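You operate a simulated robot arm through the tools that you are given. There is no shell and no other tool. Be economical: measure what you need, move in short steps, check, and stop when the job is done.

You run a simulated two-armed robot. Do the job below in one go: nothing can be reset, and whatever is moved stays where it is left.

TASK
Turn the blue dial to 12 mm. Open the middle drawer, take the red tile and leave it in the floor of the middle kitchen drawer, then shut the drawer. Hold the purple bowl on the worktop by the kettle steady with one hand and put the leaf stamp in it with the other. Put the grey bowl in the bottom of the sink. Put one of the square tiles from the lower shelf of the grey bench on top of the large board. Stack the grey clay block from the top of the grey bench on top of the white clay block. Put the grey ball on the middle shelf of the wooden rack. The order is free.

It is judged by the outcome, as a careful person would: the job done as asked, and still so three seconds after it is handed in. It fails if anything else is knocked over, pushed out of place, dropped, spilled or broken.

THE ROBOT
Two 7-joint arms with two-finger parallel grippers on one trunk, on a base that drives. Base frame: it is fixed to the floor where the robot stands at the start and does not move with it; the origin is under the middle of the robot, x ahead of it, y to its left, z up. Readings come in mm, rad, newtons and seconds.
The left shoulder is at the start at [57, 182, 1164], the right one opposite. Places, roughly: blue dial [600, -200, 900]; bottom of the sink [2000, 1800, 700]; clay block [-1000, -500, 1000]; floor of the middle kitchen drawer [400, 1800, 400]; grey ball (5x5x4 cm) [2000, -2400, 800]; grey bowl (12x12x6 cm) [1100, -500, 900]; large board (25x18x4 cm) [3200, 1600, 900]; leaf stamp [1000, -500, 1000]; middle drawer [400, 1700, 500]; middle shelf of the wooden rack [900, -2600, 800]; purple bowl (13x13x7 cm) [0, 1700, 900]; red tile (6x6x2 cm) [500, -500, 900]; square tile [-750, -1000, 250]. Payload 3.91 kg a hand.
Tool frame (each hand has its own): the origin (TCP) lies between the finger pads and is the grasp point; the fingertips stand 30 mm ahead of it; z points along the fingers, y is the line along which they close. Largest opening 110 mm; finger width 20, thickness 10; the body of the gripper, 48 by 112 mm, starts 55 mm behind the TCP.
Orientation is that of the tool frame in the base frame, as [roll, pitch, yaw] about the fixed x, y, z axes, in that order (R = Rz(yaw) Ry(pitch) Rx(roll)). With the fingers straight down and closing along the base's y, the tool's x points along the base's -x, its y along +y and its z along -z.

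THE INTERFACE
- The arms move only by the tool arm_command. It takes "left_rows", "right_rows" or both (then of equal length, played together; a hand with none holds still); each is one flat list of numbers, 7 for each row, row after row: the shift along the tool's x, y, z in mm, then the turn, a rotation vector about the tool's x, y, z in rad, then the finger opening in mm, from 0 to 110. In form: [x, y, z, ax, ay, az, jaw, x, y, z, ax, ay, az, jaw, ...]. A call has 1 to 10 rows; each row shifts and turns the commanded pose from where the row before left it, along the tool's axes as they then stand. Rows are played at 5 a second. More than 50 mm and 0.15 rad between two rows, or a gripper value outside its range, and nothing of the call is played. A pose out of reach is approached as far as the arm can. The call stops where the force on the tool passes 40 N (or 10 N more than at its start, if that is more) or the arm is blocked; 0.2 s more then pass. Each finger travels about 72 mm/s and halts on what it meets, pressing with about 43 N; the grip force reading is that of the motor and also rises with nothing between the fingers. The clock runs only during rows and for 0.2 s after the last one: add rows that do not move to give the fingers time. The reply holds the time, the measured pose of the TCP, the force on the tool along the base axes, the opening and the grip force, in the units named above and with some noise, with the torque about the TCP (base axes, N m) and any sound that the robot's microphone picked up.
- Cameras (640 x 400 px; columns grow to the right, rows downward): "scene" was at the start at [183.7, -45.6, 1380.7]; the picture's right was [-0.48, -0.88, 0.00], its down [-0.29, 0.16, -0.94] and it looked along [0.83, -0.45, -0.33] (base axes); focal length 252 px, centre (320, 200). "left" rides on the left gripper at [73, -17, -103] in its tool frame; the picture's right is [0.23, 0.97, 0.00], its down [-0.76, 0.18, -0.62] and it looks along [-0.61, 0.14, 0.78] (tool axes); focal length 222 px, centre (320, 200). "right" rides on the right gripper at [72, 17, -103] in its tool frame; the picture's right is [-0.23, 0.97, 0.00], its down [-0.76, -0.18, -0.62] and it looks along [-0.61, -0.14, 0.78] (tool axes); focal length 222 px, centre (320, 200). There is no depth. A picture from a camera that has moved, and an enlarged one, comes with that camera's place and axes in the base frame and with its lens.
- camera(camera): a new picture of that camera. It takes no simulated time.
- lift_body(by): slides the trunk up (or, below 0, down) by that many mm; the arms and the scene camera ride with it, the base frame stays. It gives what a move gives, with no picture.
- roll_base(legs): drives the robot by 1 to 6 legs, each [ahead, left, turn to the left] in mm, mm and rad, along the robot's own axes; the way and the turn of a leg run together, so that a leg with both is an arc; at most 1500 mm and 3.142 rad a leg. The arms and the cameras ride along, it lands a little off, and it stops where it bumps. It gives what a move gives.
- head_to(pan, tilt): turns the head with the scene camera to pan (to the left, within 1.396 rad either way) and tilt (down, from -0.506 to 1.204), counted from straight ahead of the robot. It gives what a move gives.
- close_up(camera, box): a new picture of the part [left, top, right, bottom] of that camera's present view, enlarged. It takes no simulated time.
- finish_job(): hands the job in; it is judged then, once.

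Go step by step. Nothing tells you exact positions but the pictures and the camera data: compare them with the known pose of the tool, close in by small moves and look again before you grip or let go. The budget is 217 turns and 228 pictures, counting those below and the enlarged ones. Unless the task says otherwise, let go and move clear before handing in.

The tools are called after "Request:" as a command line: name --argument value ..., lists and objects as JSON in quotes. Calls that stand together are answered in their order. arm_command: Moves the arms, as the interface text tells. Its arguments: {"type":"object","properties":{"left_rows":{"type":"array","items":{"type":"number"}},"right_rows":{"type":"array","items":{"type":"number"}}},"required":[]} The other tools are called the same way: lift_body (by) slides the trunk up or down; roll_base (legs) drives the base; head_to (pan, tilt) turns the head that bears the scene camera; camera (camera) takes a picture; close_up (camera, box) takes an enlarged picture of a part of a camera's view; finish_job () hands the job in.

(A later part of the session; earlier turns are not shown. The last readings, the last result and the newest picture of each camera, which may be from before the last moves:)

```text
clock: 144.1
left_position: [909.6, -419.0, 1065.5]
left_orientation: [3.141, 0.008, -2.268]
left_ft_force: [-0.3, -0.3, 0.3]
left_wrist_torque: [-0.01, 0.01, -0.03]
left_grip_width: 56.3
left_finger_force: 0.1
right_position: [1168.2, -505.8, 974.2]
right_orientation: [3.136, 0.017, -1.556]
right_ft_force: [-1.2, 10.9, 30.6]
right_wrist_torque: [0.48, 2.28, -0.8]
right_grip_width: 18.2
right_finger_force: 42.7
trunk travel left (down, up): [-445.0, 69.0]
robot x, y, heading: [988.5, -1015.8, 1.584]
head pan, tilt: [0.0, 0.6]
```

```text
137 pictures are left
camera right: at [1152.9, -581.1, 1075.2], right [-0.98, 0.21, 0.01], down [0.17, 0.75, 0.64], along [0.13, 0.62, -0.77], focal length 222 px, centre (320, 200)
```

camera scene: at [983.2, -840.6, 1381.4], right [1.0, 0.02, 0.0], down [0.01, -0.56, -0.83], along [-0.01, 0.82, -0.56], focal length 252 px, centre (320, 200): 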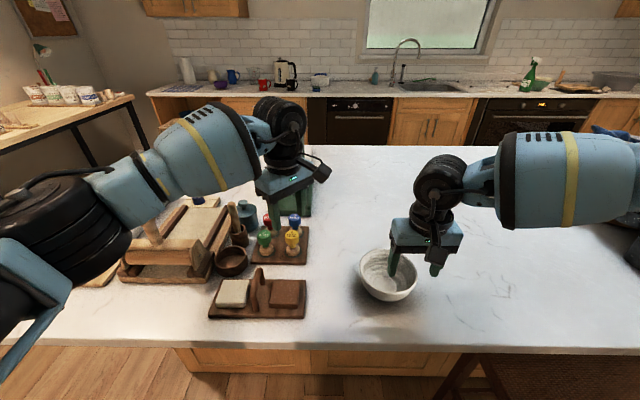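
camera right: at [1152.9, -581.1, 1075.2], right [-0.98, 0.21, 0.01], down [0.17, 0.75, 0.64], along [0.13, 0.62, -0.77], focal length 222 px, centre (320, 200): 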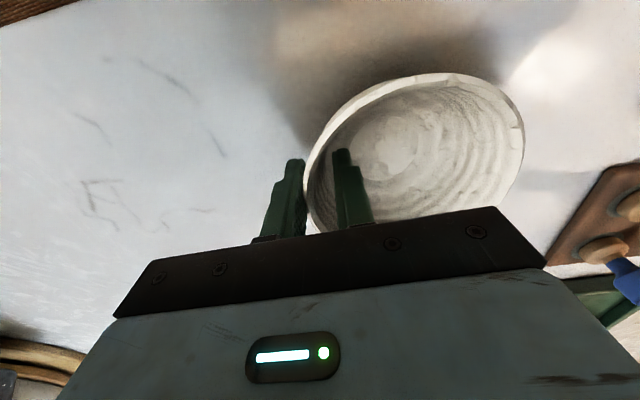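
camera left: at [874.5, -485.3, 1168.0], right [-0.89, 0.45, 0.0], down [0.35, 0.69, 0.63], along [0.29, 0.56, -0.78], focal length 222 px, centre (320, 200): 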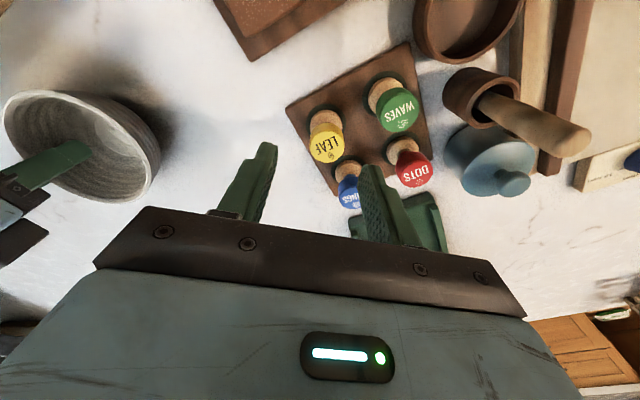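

Bowl rim is gripped. Lift the bowl a little while nudging the left hand over the LEAF cap, then check both.

Request:
arm_command --left_rows '[-6, 5, 0, 0, 0, 0, 56, 0, 0, 15, 0, 0, 0, 52, 0, 0, 18, 0, 0, 0, 52, 0, 0, 0, 0, 0, 0, 52]' --right_rows '[0, 0, -5, 0, 0, 0, 0, 0, 0, -10, 0, 0, 0, 0, 0, 0, -15, 0, 0, 0, 0, 0, 0, -20, 0, 0, 0, 0]'

Request:
camera --camera "scene"

Request:
camera --camera "left"

```text
clock: 145.1
left_position: [910.8, -411.5, 1031.5]
left_orientation: [-3.141, 0.007, -2.265]
left_ft_force: [0.6, 1.2, 0.3]
left_wrist_torque: [-0.01, -0.04, 0.01]
left_grip_width: 51.8
left_finger_force: 0.0
right_position: [1171.3, -509.6, 1018.5]
right_orientation: [-3.14, 0.005, -1.553]
right_ft_force: [-0.1, 0.2, -2.1]
right_wrist_torque: [0.01, -0.12, 0.0]
right_grip_width: 6.8
right_finger_force: 43.1
trunk travel left (down, up): [-445.0, 69.0]
robot x, y, heading: [985.4, -1015.2, 1.587]
head pan, tilt: [0.0, 0.6]
```

```text
136 pictures are left
camera scene: at [982.9, -841.5, 1381.4], right [1.0, 0.02, 0.0], down [0.01, -0.56, -0.83], along [-0.01, 0.83, -0.56], focal length 252 px, centre (320, 200)
```

scene: 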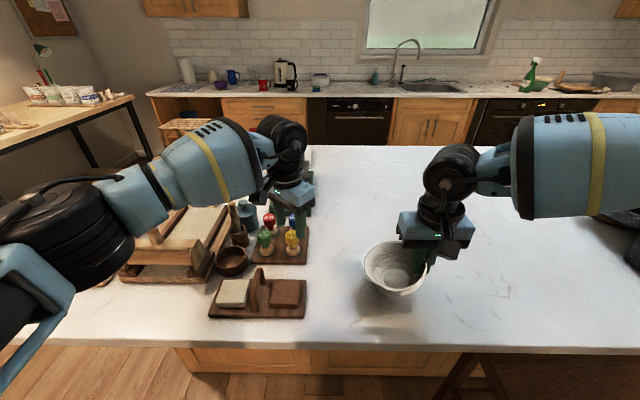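

```text
135 pictures are left
camera left: at [874.5, -477.7, 1133.8], right [-0.89, 0.45, 0.0], down [0.35, 0.69, 0.63], along [0.29, 0.56, -0.78], focal length 222 px, centre (320, 200)
```

left: 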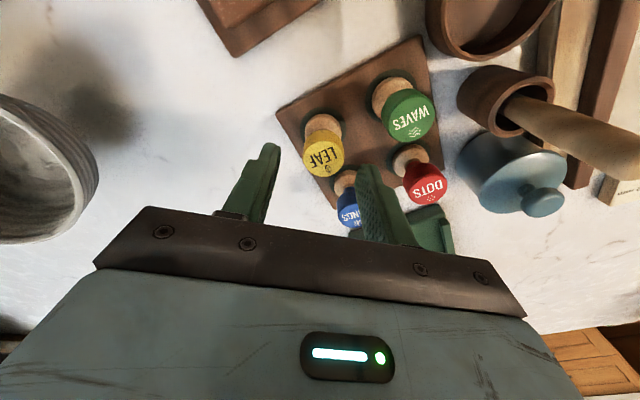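

The bowl is held securely by its rim. The left hand is centred on the LEAF cap; descend and grip.

Request:
arm_command --left_rows '[0, 0, 17, 0, 0, 0, 52, 0, 0, 17, 0, 0, 0, 52, 0, 0, 0, 0, 0, 0, 35, 0, 0, 0, 0, 0, 0, 15, 0, 0, 0, 0, 0, 0, 5, 0, 0, 0, 0, 0, 0, 5]' --right_rows '[0, 0, -20, 0, 0, 0, 0, 0, 0, -20, 0, 0, 0, 0, 0, 0, -20, 0, 0, 0, 0, 0, 0, -20, 0, 0, 0, 0, 0, 0, -10, 0, 0, 0, 0, 0, 0, 0, 0, 0, 0, 0]'

Request:
camera --camera "left"

```text
clock: 146.5
left_position: [910.2, -410.2, 996.7]
left_orientation: [3.141, 0.009, -2.266]
left_ft_force: [-0.1, -0.3, -0.6]
left_wrist_torque: [0.0, -0.01, -0.02]
left_grip_width: 30.3
left_finger_force: 42.9
right_position: [1169.9, -507.2, 1109.4]
right_orientation: [3.139, 0.009, -1.555]
right_ft_force: [0.7, 0.7, -3.2]
right_wrist_torque: [-0.01, -0.1, 0.03]
right_grip_width: 6.6
right_finger_force: 43.2
trunk travel left (down, up): [-445.0, 69.0]
robot x, y, heading: [981.5, -1016.4, 1.585]
head pan, tilt: [0.0, 0.6]
```

```text
134 pictures are left
camera left: at [875.1, -476.4, 1099.3], right [-0.89, 0.45, 0.0], down [0.35, 0.69, 0.63], along [0.28, 0.56, -0.78], focal length 222 px, centre (320, 200)
```

left: 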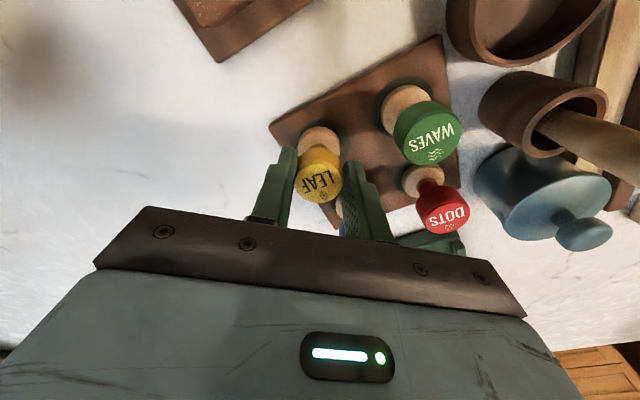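

LEAF stamp gripped (30 mm). Lift straight up.

Request:
arm_command --left_rows '[0, 0, -15, 0, 0, 0, 5, 0, 0, -25, 0, 0, 0, 5, 0, 0, -40, 0, 0, 0, 5, 0, 0, -40, 0, 0, 0, 5, 0, 0, -30, 0, 0, 0, 5]' --right_rows '[0, 0, -10, 0, 0, 0, 0, 0, 0, -10, 0, 0, 0, 0, 0, 0, -10, 0, 0, 0, 0, 0, 0, -10, 0, 0, 0, 0, 0, 0, -10, 0, 0, 0, 0]'

Request:
camera --camera "scene"

Request:
camera --camera "left"

```text
clock: 147.7
left_position: [910.5, -411.1, 1087.6]
left_orientation: [3.141, 0.009, -2.265]
left_ft_force: [0.1, -0.7, 0.1]
left_wrist_torque: [0.01, 0.04, 0.01]
left_grip_width: 30.1
left_finger_force: 42.6
left hand out of reach, approached as far as the arm can: row 4, 5
right_position: [1169.7, -509.3, 1160.0]
right_orientation: [3.14, 0.009, -1.553]
right_ft_force: [0.4, -0.4, -2.5]
right_wrist_torque: [0.02, -0.12, 0.0]
right_grip_width: 6.9
right_finger_force: 42.8
trunk travel left (down, up): [-445.0, 69.0]
robot x, y, heading: [986.0, -1017.3, 1.588]
head pan, tilt: [0.0, 0.6]
```

```text
133 pictures are left
camera scene: at [983.3, -840.5, 1381.4], right [1.0, 0.02, 0.0], down [0.01, -0.56, -0.82], along [-0.01, 0.82, -0.57], focal length 252 px, centre (320, 200)
```

scene: 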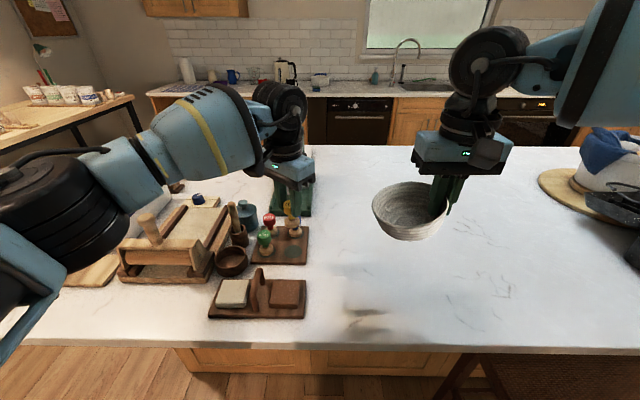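

```text
132 pictures are left
camera left: at [876.3, -478.3, 1189.4], right [-0.89, 0.45, 0.0], down [0.35, 0.69, 0.63], along [0.28, 0.56, -0.78], focal length 222 px, centre (320, 200)
```

left: 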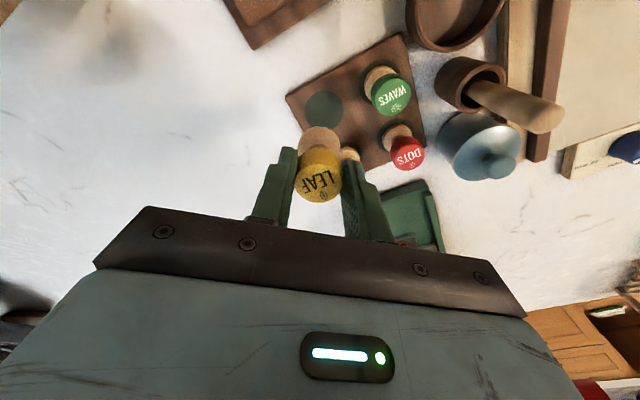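

Both items are in hand. Pull the left hand back and up, then drive round to the kitchen aisle and along to the sink.

Request:
arm_command --left_rows '[30, -25, -12, 0, 0, 0, 5, 30, -25, -12, 0, 0, 0, 5, 30, -25, -12, 0, 0, 0, 5, 30, -25, -12, 0, 0, 0, 5, 10, -8, -30, 0, 0, 0, 5, 0, 30, -20, 0, 0, 0, 5, 0, 30, 0, 0, 0, 0, 5]'

Request:
roll_base --legs '[[-60, 0, 0], [0, 1090, 0], [1000, 0, 0], [950, 0, 0], [0, -1050, 0], [0, -900, 0]]'

Request:
head_to --pan -0.2 --tilt 0.5

Request:
camera --camera "scene"

```text
clock: 149.3
left_position: [863.6, -542.2, 1185.7]
left_orientation: [-3.14, 0.007, -2.268]
left_ft_force: [0.2, 0.6, -0.7]
left_wrist_torque: [-0.02, 0.01, 0.02]
left_grip_width: 30.1
left_finger_force: 42.4
right_position: [1168.9, -508.3, 1160.1]
right_orientation: [3.14, 0.008, -1.555]
right_ft_force: [-0.1, 0.2, -2.2]
right_wrist_torque: [0.0, -0.08, -0.02]
right_grip_width: 7.0
right_finger_force: 42.8
trunk travel left (down, up): [-445.0, 69.0]
robot x, y, heading: [985.6, -1016.2, 1.583]
head pan, tilt: [0.0, 0.6]
```

```text
clock: 185.9
left_position: [1642.6, 1389.1, 1186.6]
left_orientation: [3.141, 0.009, -2.252]
left_ft_force: [0.2, -0.3, -0.2]
left_wrist_torque: [0.06, -0.02, 0.0]
left_grip_width: 30.2
left_finger_force: 43.3
right_position: [1948.7, 1429.8, 1159.1]
right_orientation: [3.141, 0.011, -1.541]
right_ft_force: [-0.7, -0.7, -1.7]
right_wrist_torque: [-0.01, -0.1, -0.01]
right_grip_width: 6.9
right_finger_force: 43.4
trunk travel left (down, up): [-445.0, 69.0]
robot x, y, heading: [1773.6, 921.5, 1.604]
head pan, tilt: [0.0, 0.6]
```

```text
clock: 186.7
left_position: [1642.2, 1390.8, 1185.8]
left_orientation: [-3.141, 0.008, -2.252]
left_ft_force: [-0.2, 0.5, -0.8]
left_wrist_torque: [0.0, 0.03, 0.01]
left_grip_width: 30.2
left_finger_force: 43.5
right_position: [1949.3, 1428.7, 1160.2]
right_orientation: [3.14, 0.008, -1.539]
right_ft_force: [-0.1, -0.9, -2.4]
right_wrist_torque: [0.02, -0.13, 0.0]
right_grip_width: 6.8
right_finger_force: 43.0
trunk travel left (down, up): [-445.0, 69.0]
robot x, y, heading: [1769.9, 921.4, 1.603]
head pan, tilt: [-0.201, 0.499]
```

```text
131 pictures are left
camera scene: at [1784.6, 1096.5, 1390.5], right [0.99, -0.17, 0.0], down [-0.08, -0.47, -0.88], along [0.15, 0.87, -0.48], focal length 252 px, centre (320, 200)
```

scene: 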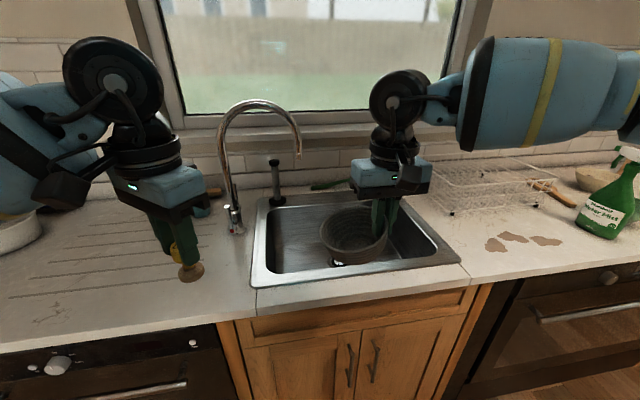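

The sink basin spans about x 1700–2250, y 1590–1970. I'll move in so the bowl hangs over the right part of the basin, clear of the faucet.

Request:
roll_base --legs '[[0, -140, -0.032], [215, 0, 0]]'

Request:
arm_command --right_rows '[-40, 0, 0, 0, 0, 0, 0, -35, 0, 5, 0, 0, 0, 0, 0, 0, 20, 0, 0, 0, 0]'

Request:
camera --camera "scene"

Request:
camera --camera "right"

```text
clock: 189.8
left_position: [1799.5, 1608.8, 1186.6]
left_orientation: [3.142, 0.008, -2.283]
left_ft_force: [0.3, 0.4, -0.5]
left_wrist_torque: [0.0, 0.01, -0.04]
left_grip_width: 30.3
left_finger_force: 43.6
right_position: [2104.4, 1639.3, 1159.8]
right_orientation: [3.14, 0.011, -1.57]
right_ft_force: [-0.4, -0.3, -2.2]
right_wrist_torque: [-0.01, -0.07, 0.02]
right_grip_width: 6.8
right_finger_force: 42.7
trunk travel left (down, up): [-445.0, 69.0]
robot x, y, heading: [1911.9, 1132.8, 1.57]
head pan, tilt: [-0.201, 0.499]
```

```text
clock: 190.6
left_position: [1797.9, 1608.5, 1185.7]
left_orientation: [-3.141, 0.009, -2.283]
left_ft_force: [0.1, -0.4, -0.7]
left_wrist_torque: [0.0, 0.0, 0.03]
left_grip_width: 30.3
left_finger_force: 43.2
right_position: [2110.2, 1679.6, 1139.4]
right_orientation: [3.139, 0.009, -1.571]
right_ft_force: [0.4, 0.8, -3.2]
right_wrist_torque: [0.01, -0.1, -0.02]
right_grip_width: 6.5
right_finger_force: 43.0
right hand out of reach, approached as far as the arm can: row 1, 2
trunk travel left (down, up): [-445.0, 69.0]
robot x, y, heading: [1915.0, 1133.8, 1.567]
head pan, tilt: [-0.201, 0.499]
```

```text
130 pictures are left
camera scene: at [1930.6, 1310.7, 1390.5], right [0.98, -0.2, 0.0], down [-0.1, -0.47, -0.88], along [0.18, 0.86, -0.48], focal length 252 px, centre (320, 200)
```

scene: 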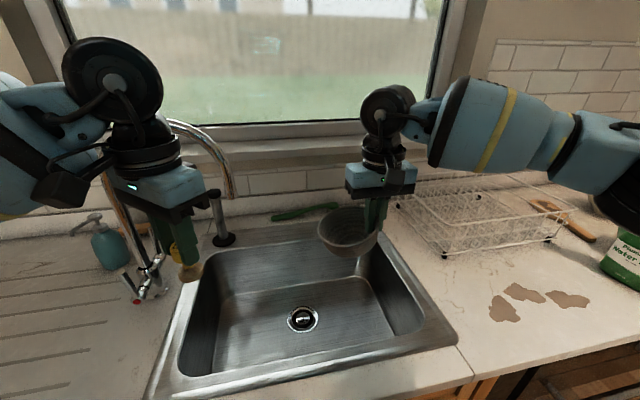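

```text
129 pictures are left
camera right: at [2091.2, 1605.5, 1240.6], right [-0.97, 0.23, 0.0], down [0.18, 0.76, 0.63], along [0.14, 0.61, -0.78], focal length 222 px, centre (320, 200)
```

right: 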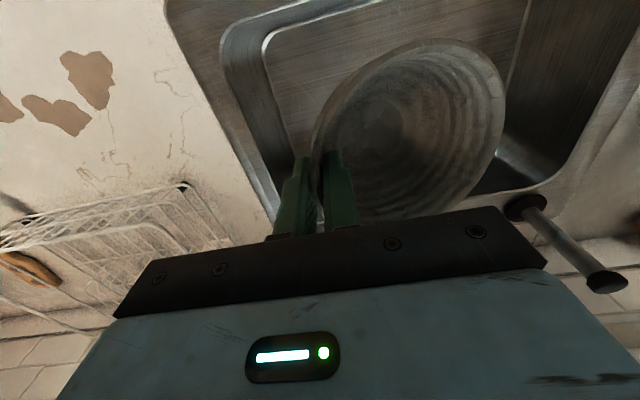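

The bowl is over the basin. Lower it toward the sink while extending slightly forward.

Request:
arm_command --right_rows '[0, 0, 45, 0, 0, 0, 0, -8, 0, 45, 0, 0, 0, 0, -12, 0, 40, 0, 0, 0, 0, -12, 0, 35, 0, 0, 0, 0, -10, 0, 0, 0, 0, 0, 0]'

Request:
camera --camera "scene"

```text
clock: 191.8
left_position: [1797.5, 1608.0, 1186.0]
left_orientation: [3.141, 0.007, -2.283]
left_ft_force: [0.1, 0.5, -0.8]
left_wrist_torque: [0.0, 0.01, 0.01]
left_grip_width: 30.0
left_finger_force: 43.0
right_position: [2118.6, 1711.6, 976.3]
right_orientation: [3.139, 0.012, -1.57]
right_ft_force: [-0.8, 0.0, -1.4]
right_wrist_torque: [-0.04, -0.12, 0.02]
right_grip_width: 6.6
right_finger_force: 43.0
right hand out of reach, approached as far as the arm can: row 4, 5
trunk travel left (down, up): [-445.0, 69.0]
robot x, y, heading: [1915.4, 1131.5, 1.568]
head pan, tilt: [-0.201, 0.499]
```

```text
128 pictures are left
camera scene: at [1930.3, 1310.2, 1390.6], right [0.98, -0.2, 0.0], down [-0.1, -0.47, -0.88], along [0.18, 0.86, -0.48], focal length 252 px, centre (320, 200)
```

scene: 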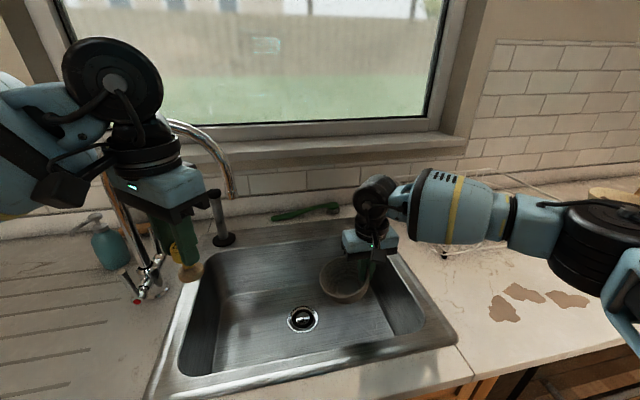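

Continue lowering into the basin.

Request:
arm_command --right_rows '[0, 5, 40, 0, 0, 0, 0, 0, 5, 40, 0, 0, 0, 0, 0, 0, 40, 0, 0, 0, 0, 0, 0, 30, 0, 0, 0, 0, 0, 0, 0, 0, 0, 0, 0]'

Request:
camera --camera "scene"

Request:
camera --camera "right"

```text
clock: 193.0
left_position: [1797.9, 1608.5, 1186.4]
left_orientation: [3.141, 0.009, -2.283]
left_ft_force: [-0.2, 0.1, -0.2]
left_wrist_torque: [-0.03, 0.03, 0.0]
left_grip_width: 30.0
left_finger_force: 43.9
right_position: [2140.0, 1679.0, 845.3]
right_orientation: [3.14, 0.011, -1.571]
right_ft_force: [0.0, 0.1, -2.3]
right_wrist_torque: [0.0, -0.11, -0.01]
right_grip_width: 6.7
right_finger_force: 43.5
right hand out of reach, approached as far as the arm can: row 1, 2, 3, 4
trunk travel left (down, up): [-445.0, 69.0]
robot x, y, heading: [1908.7, 1134.2, 1.57]
head pan, tilt: [-0.201, 0.499]
```

```text
127 pictures are left
camera scene: at [1930.3, 1310.5, 1390.5], right [0.98, -0.2, 0.0], down [-0.1, -0.47, -0.88], along [0.18, 0.86, -0.48], focal length 252 px, centre (320, 200)
```

scene: 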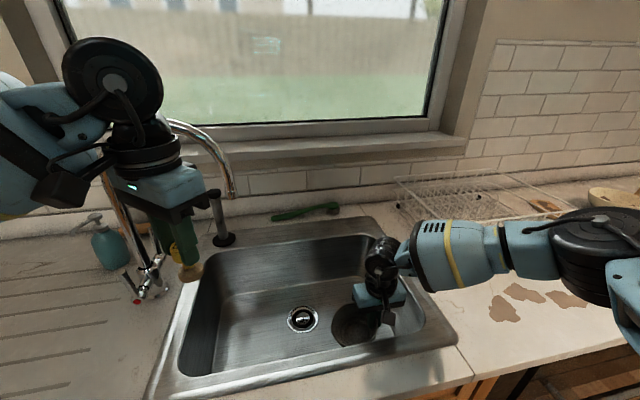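

```text
126 pictures are left
camera right: at [2122.9, 1604.3, 947.9], right [-0.97, 0.23, 0.0], down [0.18, 0.76, 0.63], along [0.14, 0.62, -0.78], focal length 222 px, centre (320, 200)
```

right: 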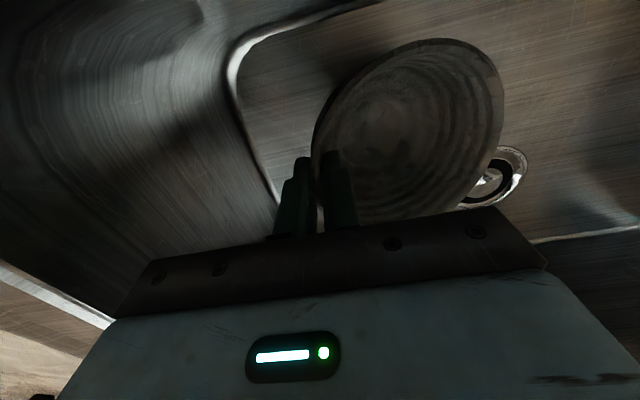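

Reach shrinks at this depth, so I'll bring the hand up and inward a bit, then lower the trunk instead.

Request:
arm_command --right_rows '[0, 5, -40, 0, 0, 0, 0, -7, 10, -40, 0, 0, 0, 0, -10, 10, -40, 0, 0, 0, 0, -8, 12, 0, 0, 0, 0, 0]'

Request:
lift_body --by -130

Request:
arm_command --right_rows '[0, 0, 15, 0, 0, 0, 0, 0, 0, 15, 0, 0, 0, 0, 0, 0, 5, 0, 0, 0, 0]'

Request:
camera --camera "right"

Request:
camera --camera "scene"

```text
clock: 194.0
left_position: [1798.1, 1609.3, 1185.5]
left_orientation: [-3.142, 0.009, -2.283]
left_ft_force: [0.0, 0.5, -1.2]
left_wrist_torque: [-0.05, 0.0, 0.0]
left_grip_width: 30.1
left_finger_force: 43.1
right_position: [2109.7, 1700.8, 964.7]
right_orientation: [3.14, 0.01, -1.57]
right_ft_force: [0.1, -0.4, -2.0]
right_wrist_torque: [0.0, -0.11, 0.01]
right_grip_width: 6.9
right_finger_force: 43.1
right hand out of reach, approached as far as the arm can: row 4
trunk travel left (down, up): [-445.0, 69.0]
robot x, y, heading: [1914.3, 1135.1, 1.57]
head pan, tilt: [-0.201, 0.499]
```

```text
clock: 195.6
left_position: [1798.8, 1608.6, 1056.2]
left_orientation: [-3.141, 0.008, -2.283]
left_ft_force: [-0.4, -0.4, -0.3]
left_wrist_torque: [-0.01, 0.01, 0.01]
left_grip_width: 30.2
left_finger_force: 43.0
right_position: [2108.3, 1699.1, 835.3]
right_orientation: [3.141, 0.01, -1.571]
right_ft_force: [-0.5, -0.9, -2.4]
right_wrist_torque: [0.0, -0.13, 0.01]
right_grip_width: 6.5
right_finger_force: 42.8
trunk travel left (down, up): [-315.0, 199.0]
robot x, y, heading: [1912.9, 1132.8, 1.571]
head pan, tilt: [-0.201, 0.499]
```

```text
clock: 196.4
left_position: [1798.3, 1607.9, 1057.3]
left_orientation: [3.141, 0.01, -2.284]
left_ft_force: [-0.7, 0.7, -0.6]
left_wrist_torque: [-0.01, 0.02, 0.0]
left_grip_width: 30.1
left_finger_force: 42.9
right_position: [2108.7, 1701.1, 808.5]
right_orientation: [3.134, 0.022, -1.573]
right_ft_force: [3.8, -9.5, 21.4]
right_wrist_torque: [-0.88, 1.19, 0.67]
right_grip_width: 7.5
right_finger_force: 42.8
trunk travel left (down, up): [-315.0, 199.0]
robot x, y, heading: [1912.6, 1132.0, 1.569]
head pan, tilt: [-0.201, 0.499]
stopped in row 3 (right hand): the force on the tool passed its limit at 42 N (the readings are from after the stop); the commanded pose is now the measured one
```

```text
125 pictures are left
camera right: at [2091.4, 1625.9, 910.4], right [-0.97, 0.23, 0.01], down [0.18, 0.75, 0.64], along [0.14, 0.62, -0.77], focal length 222 px, centre (320, 200)
```

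right: 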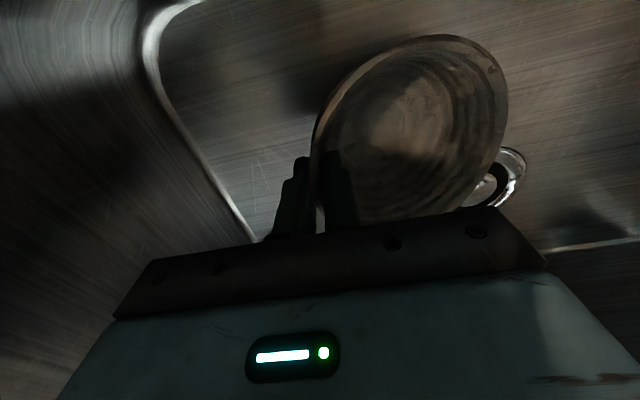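

```text
124 pictures are left
camera scene: at [1930.8, 1361.4, 1247.0], right [0.98, -0.2, 0.0], down [-0.1, -0.47, -0.88], along [0.18, 0.86, -0.48], focal length 252 px, centre (320, 200)
```

scene: 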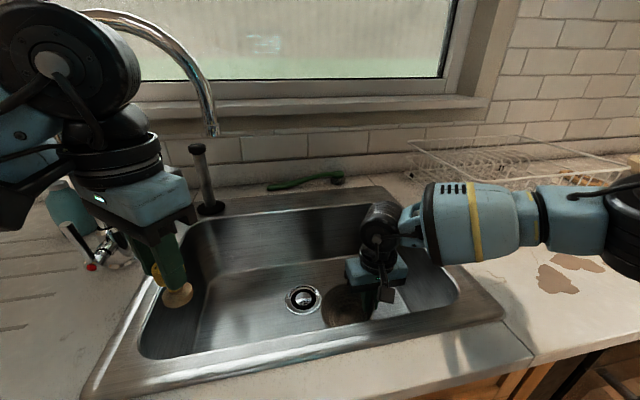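

The bowl is resting on the sink bottom (contact felt at its base). Release and rise.

Request:
arm_command --right_rows '[0, 0, -3, 0, 0, 0, 7, 0, 0, 0, 0, 0, 0, 20, 0, 0, 0, 0, 0, 0, 40, 0, 0, -20, 0, 0, 0, 40, 0, 0, -40, 0, 0, 0, 40, 0, 0, -40, 0, 0, 0, 40, 0, 0, -40, 0, 0, 0, 40, 0, 0, -40, 0, 0, 0, 40]'

Request:
camera --camera "scene"

```text
clock: 198.2
left_position: [1797.8, 1608.7, 1057.0]
left_orientation: [3.14, 0.009, -2.283]
left_ft_force: [-0.3, -0.6, -1.3]
left_wrist_torque: [-0.02, 0.0, 0.01]
left_grip_width: 30.4
left_finger_force: 43.2
right_position: [2107.7, 1698.2, 989.7]
right_orientation: [3.137, 0.02, -1.574]
right_ft_force: [-0.7, -0.1, 0.1]
right_wrist_torque: [-0.02, -0.01, -0.04]
right_grip_width: 39.9
right_finger_force: 0.1
trunk travel left (down, up): [-315.0, 199.0]
robot x, y, heading: [1911.1, 1136.5, 1.57]
head pan, tilt: [-0.201, 0.499]
```

```text
123 pictures are left
camera scene: at [1930.7, 1363.2, 1246.6], right [0.98, -0.2, 0.0], down [-0.1, -0.47, -0.88], along [0.18, 0.86, -0.48], focal length 252 px, centre (320, 200)
```

scene: 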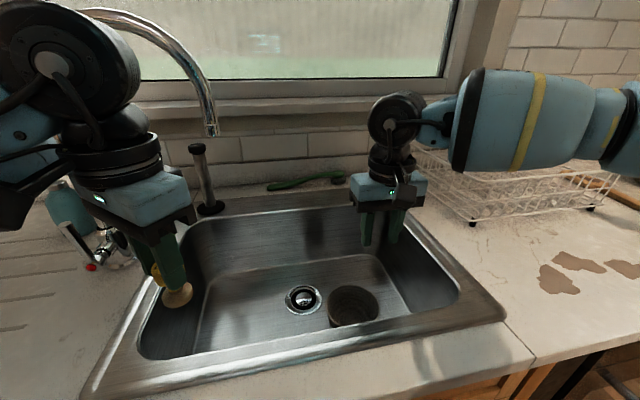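

Grey bowl is upright in the sink. Next: raise the trunk, back away and travel to the purple bowl at about (5, 1695).

Request:
lift_body --by 130

Request:
roll_base --legs '[[-235, 0, 0], [0, 1000, 0], [0, 886, 0], [100, 0, 0]]'

Request:
arm_command --left_rows '[0, 0, 0, 0, 0, 0.143, 5, 0, 0, 0, 0, 0, 0.143, 5, 0, 0, 0, 0, 0, 0.143, 5, 0, 0, 0, 0, 0, 0.143, 5, 0, 0, 0, 0, 0, 0.143, 5, 0, 0, 0, 0, 0, 0.142, 5]' --right_rows '[0, 0, 0, -0.13, 0, 0, 60, 0, 0, 0, -0.13, 0, 0, 70, 0, 0, 0, -0.14, 0, 0, 70, 0, 0, 0, 0, 0, 0, 70, 0, 0, 0, 0, 0, 0, 70, 0, 0, 0, 0, 0, 0, 70]'

Request:
head_to --pan 0 --tilt 0.6

Request:
camera --camera "scene"

```text
clock: 199.8
left_position: [1798.8, 1609.0, 1184.5]
left_orientation: [-3.141, 0.007, -2.284]
left_ft_force: [-0.2, -0.5, -1.1]
left_wrist_torque: [-0.03, 0.0, 0.0]
left_grip_width: 30.2
left_finger_force: 43.2
right_position: [2108.6, 1693.7, 1145.2]
right_orientation: [3.135, 0.066, -1.574]
right_ft_force: [0.0, 1.2, 0.0]
right_wrist_torque: [0.01, -0.01, -0.01]
right_grip_width: 40.1
right_finger_force: 0.1
trunk travel left (down, up): [-445.0, 69.0]
robot x, y, heading: [1909.9, 1135.0, 1.569]
head pan, tilt: [-0.201, 0.499]
```

```text
clock: 218.8
left_position: [-92.4, 1480.9, 1186.6]
left_orientation: [-3.141, 0.01, -2.295]
left_ft_force: [-0.2, -0.1, 0.3]
left_wrist_torque: [-0.02, -0.03, -0.02]
left_grip_width: 30.3
left_finger_force: 42.8
right_position: [222.1, 1562.8, 1144.4]
right_orientation: [3.137, 0.065, -1.585]
right_ft_force: [-0.4, -1.1, 0.2]
right_wrist_torque: [-0.04, -0.03, 0.0]
right_grip_width: 40.1
right_finger_force: 0.0
trunk travel left (down, up): [-445.0, 69.0]
robot x, y, heading: [16.0, 1006.7, 1.559]
head pan, tilt: [-0.201, 0.499]
```

```text
clock: 220.2
left_position: [-52.7, 1366.1, 1171.8]
left_orientation: [3.132, 0.008, 3.133]
left_ft_force: [-0.3, -0.7, -0.9]
left_wrist_torque: [0.05, 0.03, 0.03]
left_grip_width: 30.2
left_finger_force: 42.5
left hand out of reach, approached as far as the arm can: row 3, 4, 5, 6
right_position: [221.0, 1562.2, 1143.9]
right_orientation: [2.736, 0.068, -1.584]
right_ft_force: [0.8, 0.1, 0.4]
right_wrist_torque: [-0.01, -0.02, -0.03]
right_grip_width: 70.0
right_finger_force: 0.0
trunk travel left (down, up): [-445.0, 69.0]
robot x, y, heading: [16.0, 1003.6, 1.554]
head pan, tilt: [-0.201, 0.499]
```

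```text
clock: 221.0
left_position: [-54.0, 1367.5, 1170.6]
left_orientation: [3.135, 0.007, 3.135]
left_ft_force: [-0.2, -0.3, -1.2]
left_wrist_torque: [-0.01, -0.03, 0.02]
left_grip_width: 30.0
left_finger_force: 43.0
right_position: [219.9, 1562.1, 1145.4]
right_orientation: [2.737, 0.066, -1.585]
right_ft_force: [0.1, -0.2, 0.4]
right_wrist_torque: [-0.01, 0.02, 0.02]
right_grip_width: 70.2
right_finger_force: 0.1
trunk travel left (down, up): [-445.0, 69.0]
robot x, y, heading: [17.3, 1005.5, 1.56]
head pan, tilt: [0.0, 0.6]
```

```text
122 pictures are left
camera scene: at [18.7, 1181.3, 1381.4], right [1.0, -0.01, 0.0], down [-0.01, -0.56, -0.83], along [0.01, 0.83, -0.56], focal length 252 px, centre (320, 200)
```

scene: 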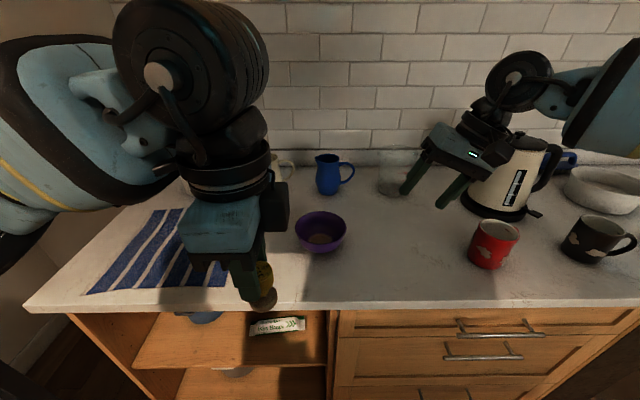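

The left hand's reach suffers at that yaw, so I'll turn it partly back, and tilt the right hand more so both can work at the bowl. Then move closer.

Request:
roll_base --legs '[[130, 0, 0.01]]'

Request:
arm_command --left_rows '[0, 0, 0, 0, 0, -0.15, 5, 0, 0, 0, 0, 0, -0.15, 5, 0, 0, 0, 0, 0, -0.15, 5, 0, 0, 0, 0, 0, -0.15, 5, 0, 0, 0, 0, 0, 0, 5]' --right_rows '[0, 0, 0, -0.133, 0, 0, 70, 0, 0, 0, -0.133, 0, 0, 70, 0, 0, 0, -0.133, 0, 0, 70, 0, 0, 0, 0, 0, 0, 70, 0, 0, 0, 0, 0, 0, 70]'

Request:
camera --camera "right"

Request:
camera --camera "scene"

```text
clock: 222.2
left_position: [-55.9, 1497.2, 1171.4]
left_orientation: [3.134, 0.007, -3.14]
left_ft_force: [-0.5, 0.1, 0.3]
left_wrist_torque: [-0.01, 0.01, -0.01]
left_grip_width: 29.9
left_finger_force: 42.6
right_position: [215.8, 1696.0, 1144.5]
right_orientation: [2.737, 0.066, -1.575]
right_ft_force: [-0.8, 0.3, -0.5]
right_wrist_torque: [-0.03, 0.01, 0.01]
right_grip_width: 70.0
right_finger_force: 0.0
trunk travel left (down, up): [-445.0, 69.0]
robot x, y, heading: [13.9, 1136.5, 1.566]
head pan, tilt: [0.0, 0.6]
```

```text
clock: 223.4
left_position: [-56.6, 1496.9, 1172.5]
left_orientation: [3.139, 0.007, -2.54]
left_ft_force: [-0.3, -1.0, 0.0]
left_wrist_torque: [0.0, 0.02, 0.0]
left_grip_width: 30.5
left_finger_force: 43.6
right_position: [215.8, 1696.0, 1144.5]
right_orientation: [2.338, 0.068, -1.576]
right_ft_force: [-0.4, 0.4, -0.4]
right_wrist_torque: [-0.02, 0.01, -0.01]
right_grip_width: 70.2
right_finger_force: 0.1
trunk travel left (down, up): [-445.0, 69.0]
robot x, y, heading: [17.8, 1135.4, 1.564]
head pan, tilt: [0.0, 0.6]
```

```text
121 pictures are left
camera right: at [277.8, 1617.5, 1222.7], right [-0.67, 0.18, 0.72], down [0.58, 0.74, 0.35], along [-0.46, 0.65, -0.6], focal length 222 px, centre (320, 200)
```

right: 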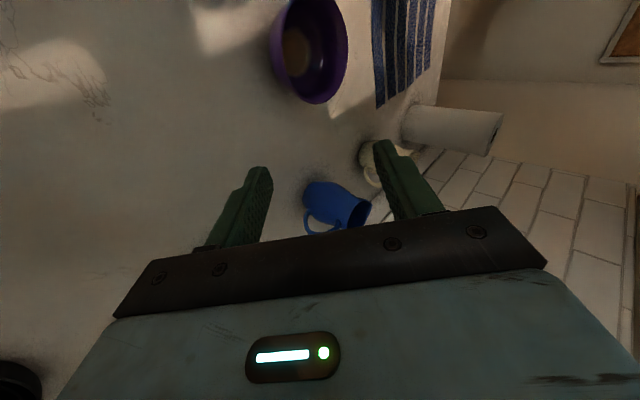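

```text
120 pictures are left
camera scene: at [18.2, 1312.1, 1381.4], right [1.0, 0.0, 0.0], down [0.0, -0.57, -0.82], along [0.0, 0.82, -0.57], focal length 252 px, centre (320, 200)
```

scene: 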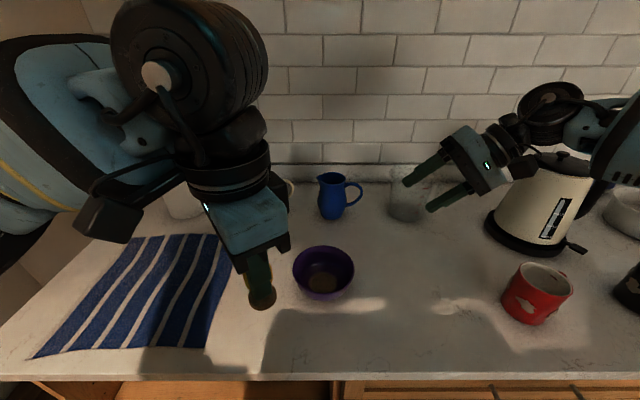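

Bowl centre ≈ (28, 1668), rim z≈965. Bring the tilted right hand near the right rim.

Request:
arm_command --right_rows '[7, -11, 32, 0, 0, 0, 70, 7, -11, 32, 0, 0, 0, 60, 7, -11, 32, 0, 0, 0, 50, 7, -10, 32, 0, 0, 0, 50, 0, 0, 0, 0, 0, 0, 50]'

Request:
camera --camera "right"

Request:
camera --camera "scene"

```text
clock: 224.7
left_position: [-56.9, 1496.7, 1172.1]
left_orientation: [3.139, 0.011, -2.542]
left_ft_force: [-0.5, 0.2, 0.5]
left_wrist_torque: [0.01, 0.01, -0.02]
left_grip_width: 30.3
left_finger_force: 42.8
right_position: [154.6, 1675.1, 1023.3]
right_orientation: [2.339, 0.069, -1.577]
right_ft_force: [0.3, -0.1, 0.9]
right_wrist_torque: [0.02, 0.03, -0.01]
right_grip_width: 50.5
right_finger_force: 0.0
trunk travel left (down, up): [-445.0, 69.0]
robot x, y, heading: [18.1, 1138.5, 1.566]
head pan, tilt: [0.0, 0.6]
```

```text
119 pictures are left
camera right: at [216.4, 1597.0, 1102.1], right [-0.67, 0.18, 0.72], down [0.58, 0.74, 0.35], along [-0.46, 0.65, -0.6], focal length 222 px, centre (320, 200)
```

right: 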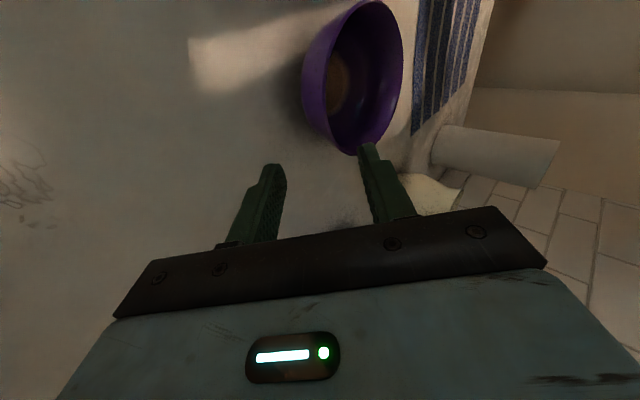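

```text
118 pictures are left
camera scene: at [18.2, 1311.7, 1381.5], right [1.0, 0.0, 0.0], down [0.0, -0.56, -0.83], along [0.0, 0.83, -0.56], focal length 252 px, centre (320, 200)
```

scene: 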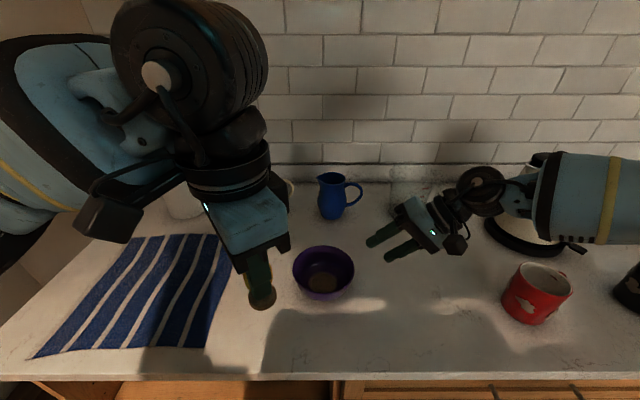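

The rim lies about 84 mm ahead along the fingers. Advance so the rim sits between the pads.

Request:
arm_command --right_rows '[8, 1, 25, 0, 0, 0, 50, 7, 1, 25, 0, 0, 0, 50, 0, 1, 17, 0, 0, 0, 50, 0, 0, 0, 0, 0, 0, 50]'

Request:
camera --camera "right"

Request:
close_up --camera "scene" --box '[220, 180, 460, 330]'

```text
clock: 225.7
left_position: [-55.2, 1497.2, 1171.7]
left_orientation: [3.138, 0.011, -2.542]
left_ft_force: [0.0, 0.3, -0.4]
left_wrist_torque: [0.01, -0.02, 0.02]
left_grip_width: 30.1
left_finger_force: 43.0
right_position: [103.7, 1664.7, 978.7]
right_orientation: [2.335, 0.066, -1.576]
right_ft_force: [-0.7, 0.5, 1.3]
right_wrist_torque: [-0.01, 0.0, 0.0]
right_grip_width: 50.0
right_finger_force: 0.1
trunk travel left (down, up): [-445.0, 69.0]
robot x, y, heading: [17.6, 1137.2, 1.569]
head pan, tilt: [0.0, 0.6]
```

```text
117 pictures are left
camera right: at [164.8, 1585.6, 1056.6], right [-0.67, 0.18, 0.72], down [0.58, 0.74, 0.35], along [-0.46, 0.65, -0.6], focal length 222 px, centre (320, 200)
```

right: 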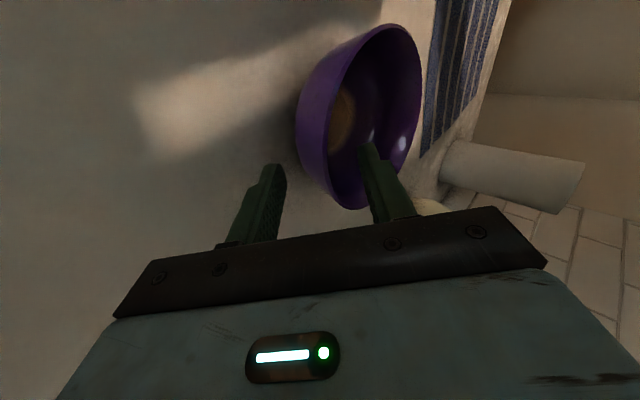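

```text
2.67 times, centred on (340, 255) of scene
camera zoom: at [18.3, 1311.8, 1381.5], right [1.0, 0.0, 0.0], down [0.0, -0.56, -0.83], along [0.0, 0.83, -0.56], focal length 671 px, centre (267, 53)
```

zoom: 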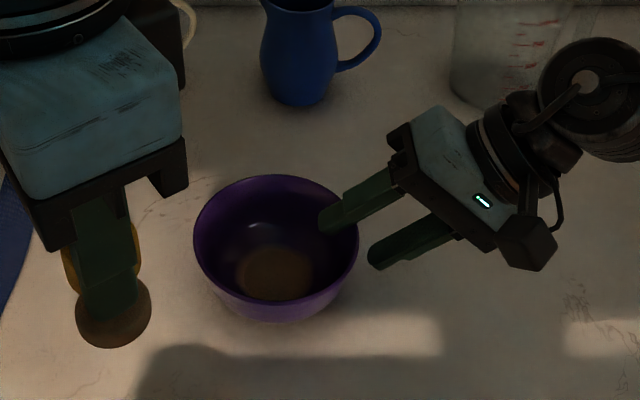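

Fingers straddle the right rim. Close gently to hold the bowl.

Request:
arm_command --right_rows '[0, 0, 0, 0, 0, 0, 36, 0, 0, 0, 0, 0, 0, 24, 0, 0, 0, 0, 0, 0, 12, 0, 0, 0, 0, 0, 0, 3, 0, 0, 0, 0, 0, 0, 3]'

Request:
close_up --camera "scene" --box '[220, 180, 460, 330]'

Request:
camera --camera "left"

```text
clock: 226.8
left_position: [-55.9, 1496.6, 1171.5]
left_orientation: [3.138, 0.009, -2.539]
left_ft_force: [0.2, -0.1, -0.2]
left_wrist_torque: [0.01, -0.03, 0.0]
left_grip_width: 30.1
left_finger_force: 42.9
right_position: [103.9, 1663.5, 979.2]
right_orientation: [2.336, 0.068, -1.577]
right_ft_force: [-3.4, 0.7, -2.8]
right_wrist_torque: [0.01, -0.14, -0.04]
right_grip_width: 7.8
right_finger_force: 10.5
trunk travel left (down, up): [-445.0, 69.0]
robot x, y, heading: [15.9, 1136.8, 1.569]
head pan, tilt: [0.0, 0.6]
```

```text
2.67 times, centred on (340, 255) of scene
camera zoom: at [18.0, 1312.0, 1381.5], right [1.0, 0.0, 0.0], down [0.0, -0.56, -0.83], along [0.0, 0.83, -0.56], focal length 671 px, centre (267, 53)
```

zoom: 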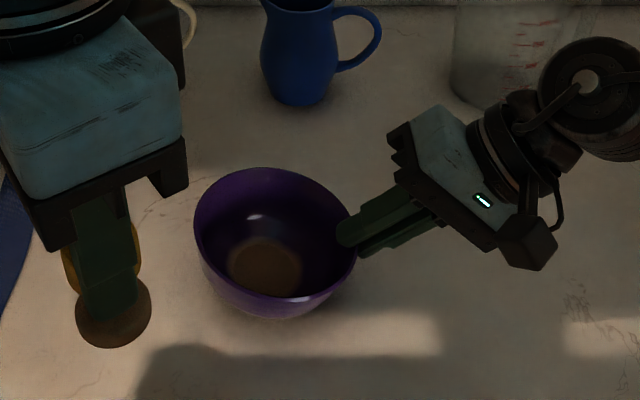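

```text
114 pictures are left
camera left: at [-108.1, 1441.8, 1274.3], right [-0.74, 0.67, 0.0], down [0.52, 0.57, 0.63], along [0.43, 0.47, -0.78], focal length 222 px, centre (320, 200)
```

left: 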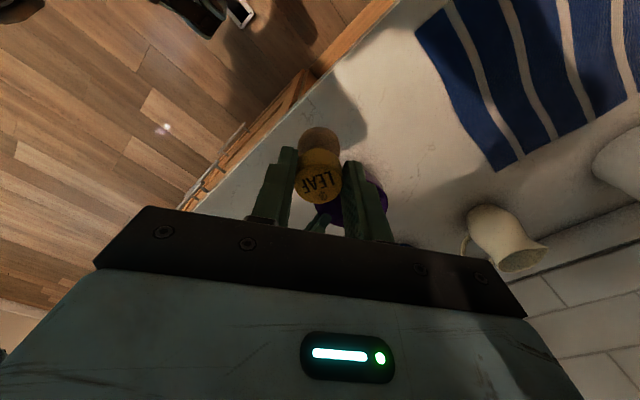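

The bowl is held, tipped very slightly. Move the stamp over the bowl's centre-left.

Request:
arm_command --left_rows '[-29, 19, 0, 0, 0, 0, 5, -29, 19, 0, 0, 0, 0, 5, -29, 19, 0, 0, 0, 0, 5, -29, 19, 0, 0, 0, 0, 5, -29, 20, 10, 0, 0, 0, 5, 0, 0, 20, 0, 0, 0, 5]'

Request:
camera --camera "left"

Request:
close_up --camera "scene" --box '[220, 150, 460, 330]'

```text
clock: 228.2
left_position: [10.9, 1659.7, 1143.0]
left_orientation: [3.14, 0.008, -2.541]
left_ft_force: [-0.4, -0.2, 0.7]
left_wrist_torque: [0.0, -0.04, -0.03]
left_grip_width: 30.0
left_finger_force: 43.1
right_position: [102.4, 1664.0, 978.5]
right_orientation: [2.339, 0.065, -1.576]
right_ft_force: [-0.3, -0.8, -2.3]
right_wrist_torque: [0.04, -0.28, 0.15]
right_grip_width: 4.8
right_finger_force: 43.3
trunk travel left (down, up): [-445.0, 69.0]
robot x, y, heading: [17.1, 1138.7, 1.569]
head pan, tilt: [0.0, 0.6]
```

```text
113 pictures are left
camera left: at [-42.2, 1604.9, 1245.0], right [-0.74, 0.67, 0.0], down [0.52, 0.57, 0.63], along [0.43, 0.47, -0.78], focal length 222 px, centre (320, 200)
```

left: 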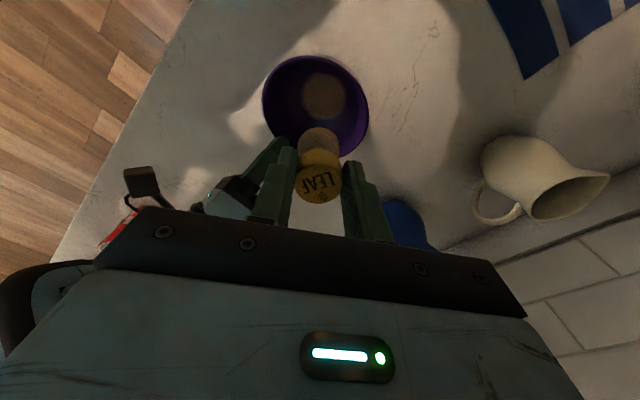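

```text
2.22 times, centred on (340, 240) of scene
camera zoom: at [17.5, 1312.6, 1381.3], right [1.0, 0.0, 0.0], down [0.0, -0.57, -0.82], along [0.0, 0.82, -0.57], focal length 559 px, centre (276, 111)
```

zoom: 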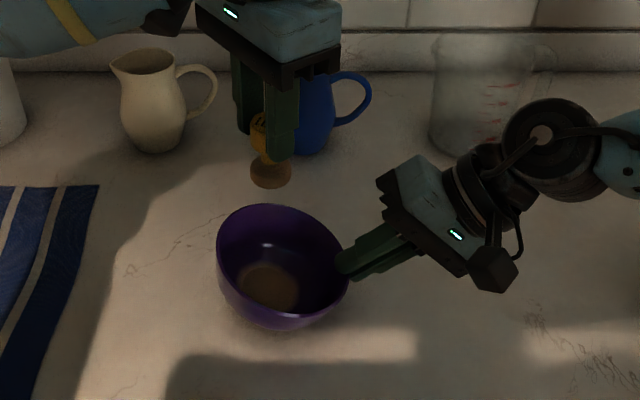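

The grip has tipped the bowl about 20°. I'll rotate the right hand back to level it before placing the stamp.

Request:
arm_command --right_rows '[0, 3, -3, 0.12, 0, 0, 3, 0, 3, -3, 0.12, 0, 0, 3, 0, 2, -3, 0.12, 0, 0, 3, 0, 0, 0, 0, 0, 0, 3]'

Request:
close_up --camera "scene" --box '[220, 150, 460, 330]'

```text
clock: 229.2
left_position: [10.5, 1659.1, 1141.9]
left_orientation: [3.138, 0.008, -2.541]
left_ft_force: [0.4, -0.6, -1.2]
left_wrist_torque: [0.01, -0.01, 0.0]
left_grip_width: 30.3
left_finger_force: 43.1
right_position: [101.8, 1663.4, 990.0]
right_orientation: [2.698, 0.068, -1.578]
right_ft_force: [-0.3, -1.9, -1.8]
right_wrist_torque: [-0.09, -0.06, 0.03]
right_grip_width: 3.8
right_finger_force: 43.0
trunk travel left (down, up): [-445.0, 69.0]
robot x, y, heading: [14.3, 1136.7, 1.568]
head pan, tilt: [0.0, 0.6]
```

```text
2.22 times, centred on (340, 240) of scene
camera zoom: at [18.1, 1312.1, 1381.4], right [1.0, 0.0, 0.0], down [0.0, -0.56, -0.83], along [0.0, 0.83, -0.56], focal length 559 px, centre (276, 111)
```

zoom: 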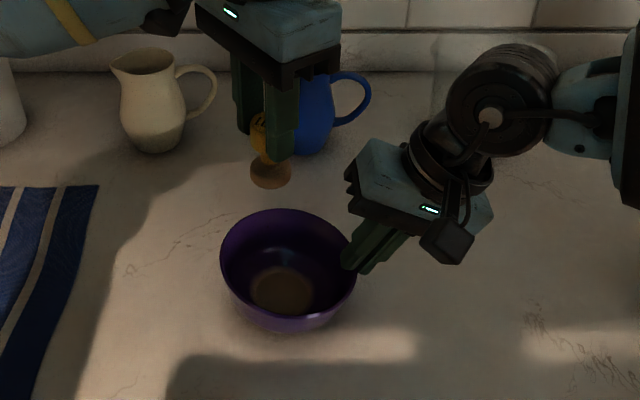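

Nearly level but lifted ~12 mm; set it down on the counter.

Request:
arm_command --right_rows '[0, -2, 4, 0.05, 0, 0, 3, 0, -2, 4, 0.05, 0, 0, 3, 0, -2, 4, 0, 0, 0, 3, 0, -1, 2, 0, 0, 0, 3, 0, 0, 0, 0, 0, 0, 3]'

Request:
close_up --camera "scene" --box '[220, 150, 460, 330]'

```text
clock: 230.4
left_position: [11.6, 1658.8, 1145.0]
left_orientation: [3.138, 0.012, -2.542]
left_ft_force: [0.5, 0.3, -0.9]
left_wrist_torque: [-0.02, -0.02, -0.02]
left_grip_width: 30.1
left_finger_force: 43.2
right_position: [110.6, 1660.7, 976.8]
right_orientation: [2.796, 0.071, -1.578]
right_ft_force: [10.3, 3.0, 19.7]
right_wrist_torque: [0.13, 0.46, -0.13]
right_grip_width: 5.3
right_finger_force: 43.0
right hand out of reach, approached as far as the arm can: row 2
trunk travel left (down, up): [-445.0, 69.0]
robot x, y, heading: [17.4, 1137.3, 1.567]
head pan, tilt: [0.0, 0.6]
```

```text
2.22 times, centred on (340, 240) of scene
camera zoom: at [19.1, 1310.9, 1381.7], right [1.0, 0.0, 0.0], down [0.0, -0.56, -0.83], along [0.0, 0.83, -0.56], focal length 559 px, centre (276, 111)
```

zoom: 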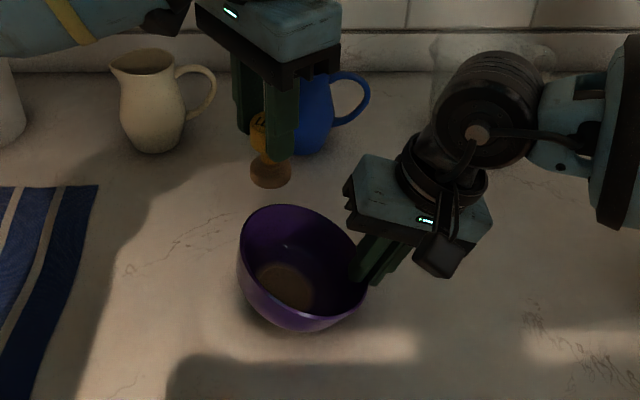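

Pressing tipped it again; I'll open the fingers slightly so the bowl settles flat, then re-hold.

Request:
arm_command --right_rows '[0, 0, 0, 0, 0, 0, 12, 0, 0, 0, 0, 0, 0, 24, 0, 0, 0, 0, 0, 0, 30, 0, 0, 0, 0, 0, 0, 30]'

Request:
close_up --camera "scene" --box '[220, 150, 460, 330]'

Request:
camera --camera "right"

```text
clock: 231.4
left_position: [9.5, 1659.6, 1143.9]
left_orientation: [3.139, 0.01, -2.541]
left_ft_force: [-0.7, 0.8, -0.3]
left_wrist_torque: [-0.05, 0.0, 0.02]
left_grip_width: 30.1
left_finger_force: 43.1
right_position: [108.7, 1661.9, 975.0]
right_orientation: [2.797, 0.066, -1.576]
right_ft_force: [-1.7, -0.3, -0.3]
right_wrist_torque: [-0.01, 0.07, -0.01]
right_grip_width: 30.8
right_finger_force: 0.7
trunk travel left (down, up): [-445.0, 69.0]
robot x, y, heading: [13.3, 1135.1, 1.566]
head pan, tilt: [0.0, 0.6]
```

```text
2.22 times, centred on (340, 240) of scene
camera zoom: at [17.9, 1311.9, 1381.4], right [1.0, 0.0, 0.0], down [0.0, -0.56, -0.83], along [0.0, 0.83, -0.56], focal length 559 px, centre (276, 111)
```

zoom: 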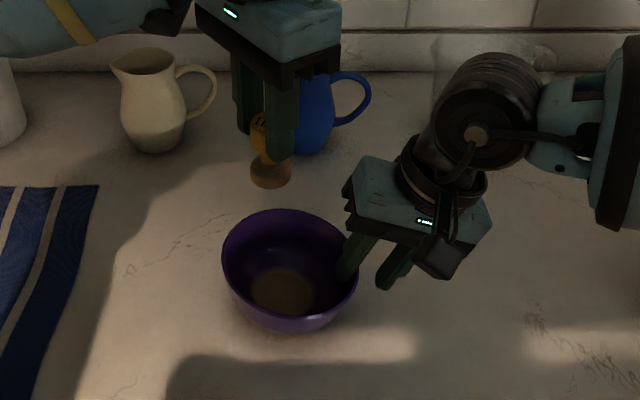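

```text
108 pictures are left
camera right: at [126.8, 1581.8, 1072.1], right [-0.92, 0.21, 0.34], down [0.38, 0.72, 0.58], along [-0.13, 0.66, -0.74], focal length 222 px, centre (320, 200)
```

right: 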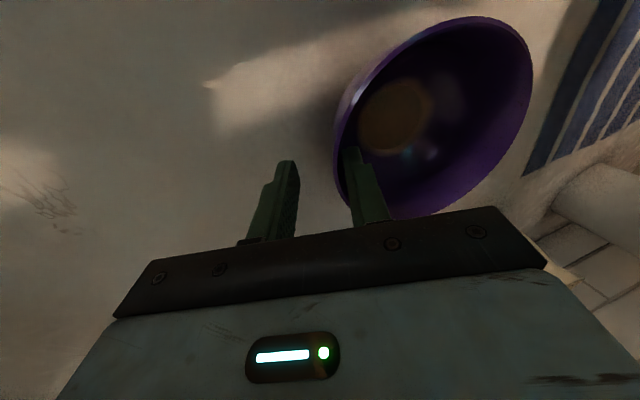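

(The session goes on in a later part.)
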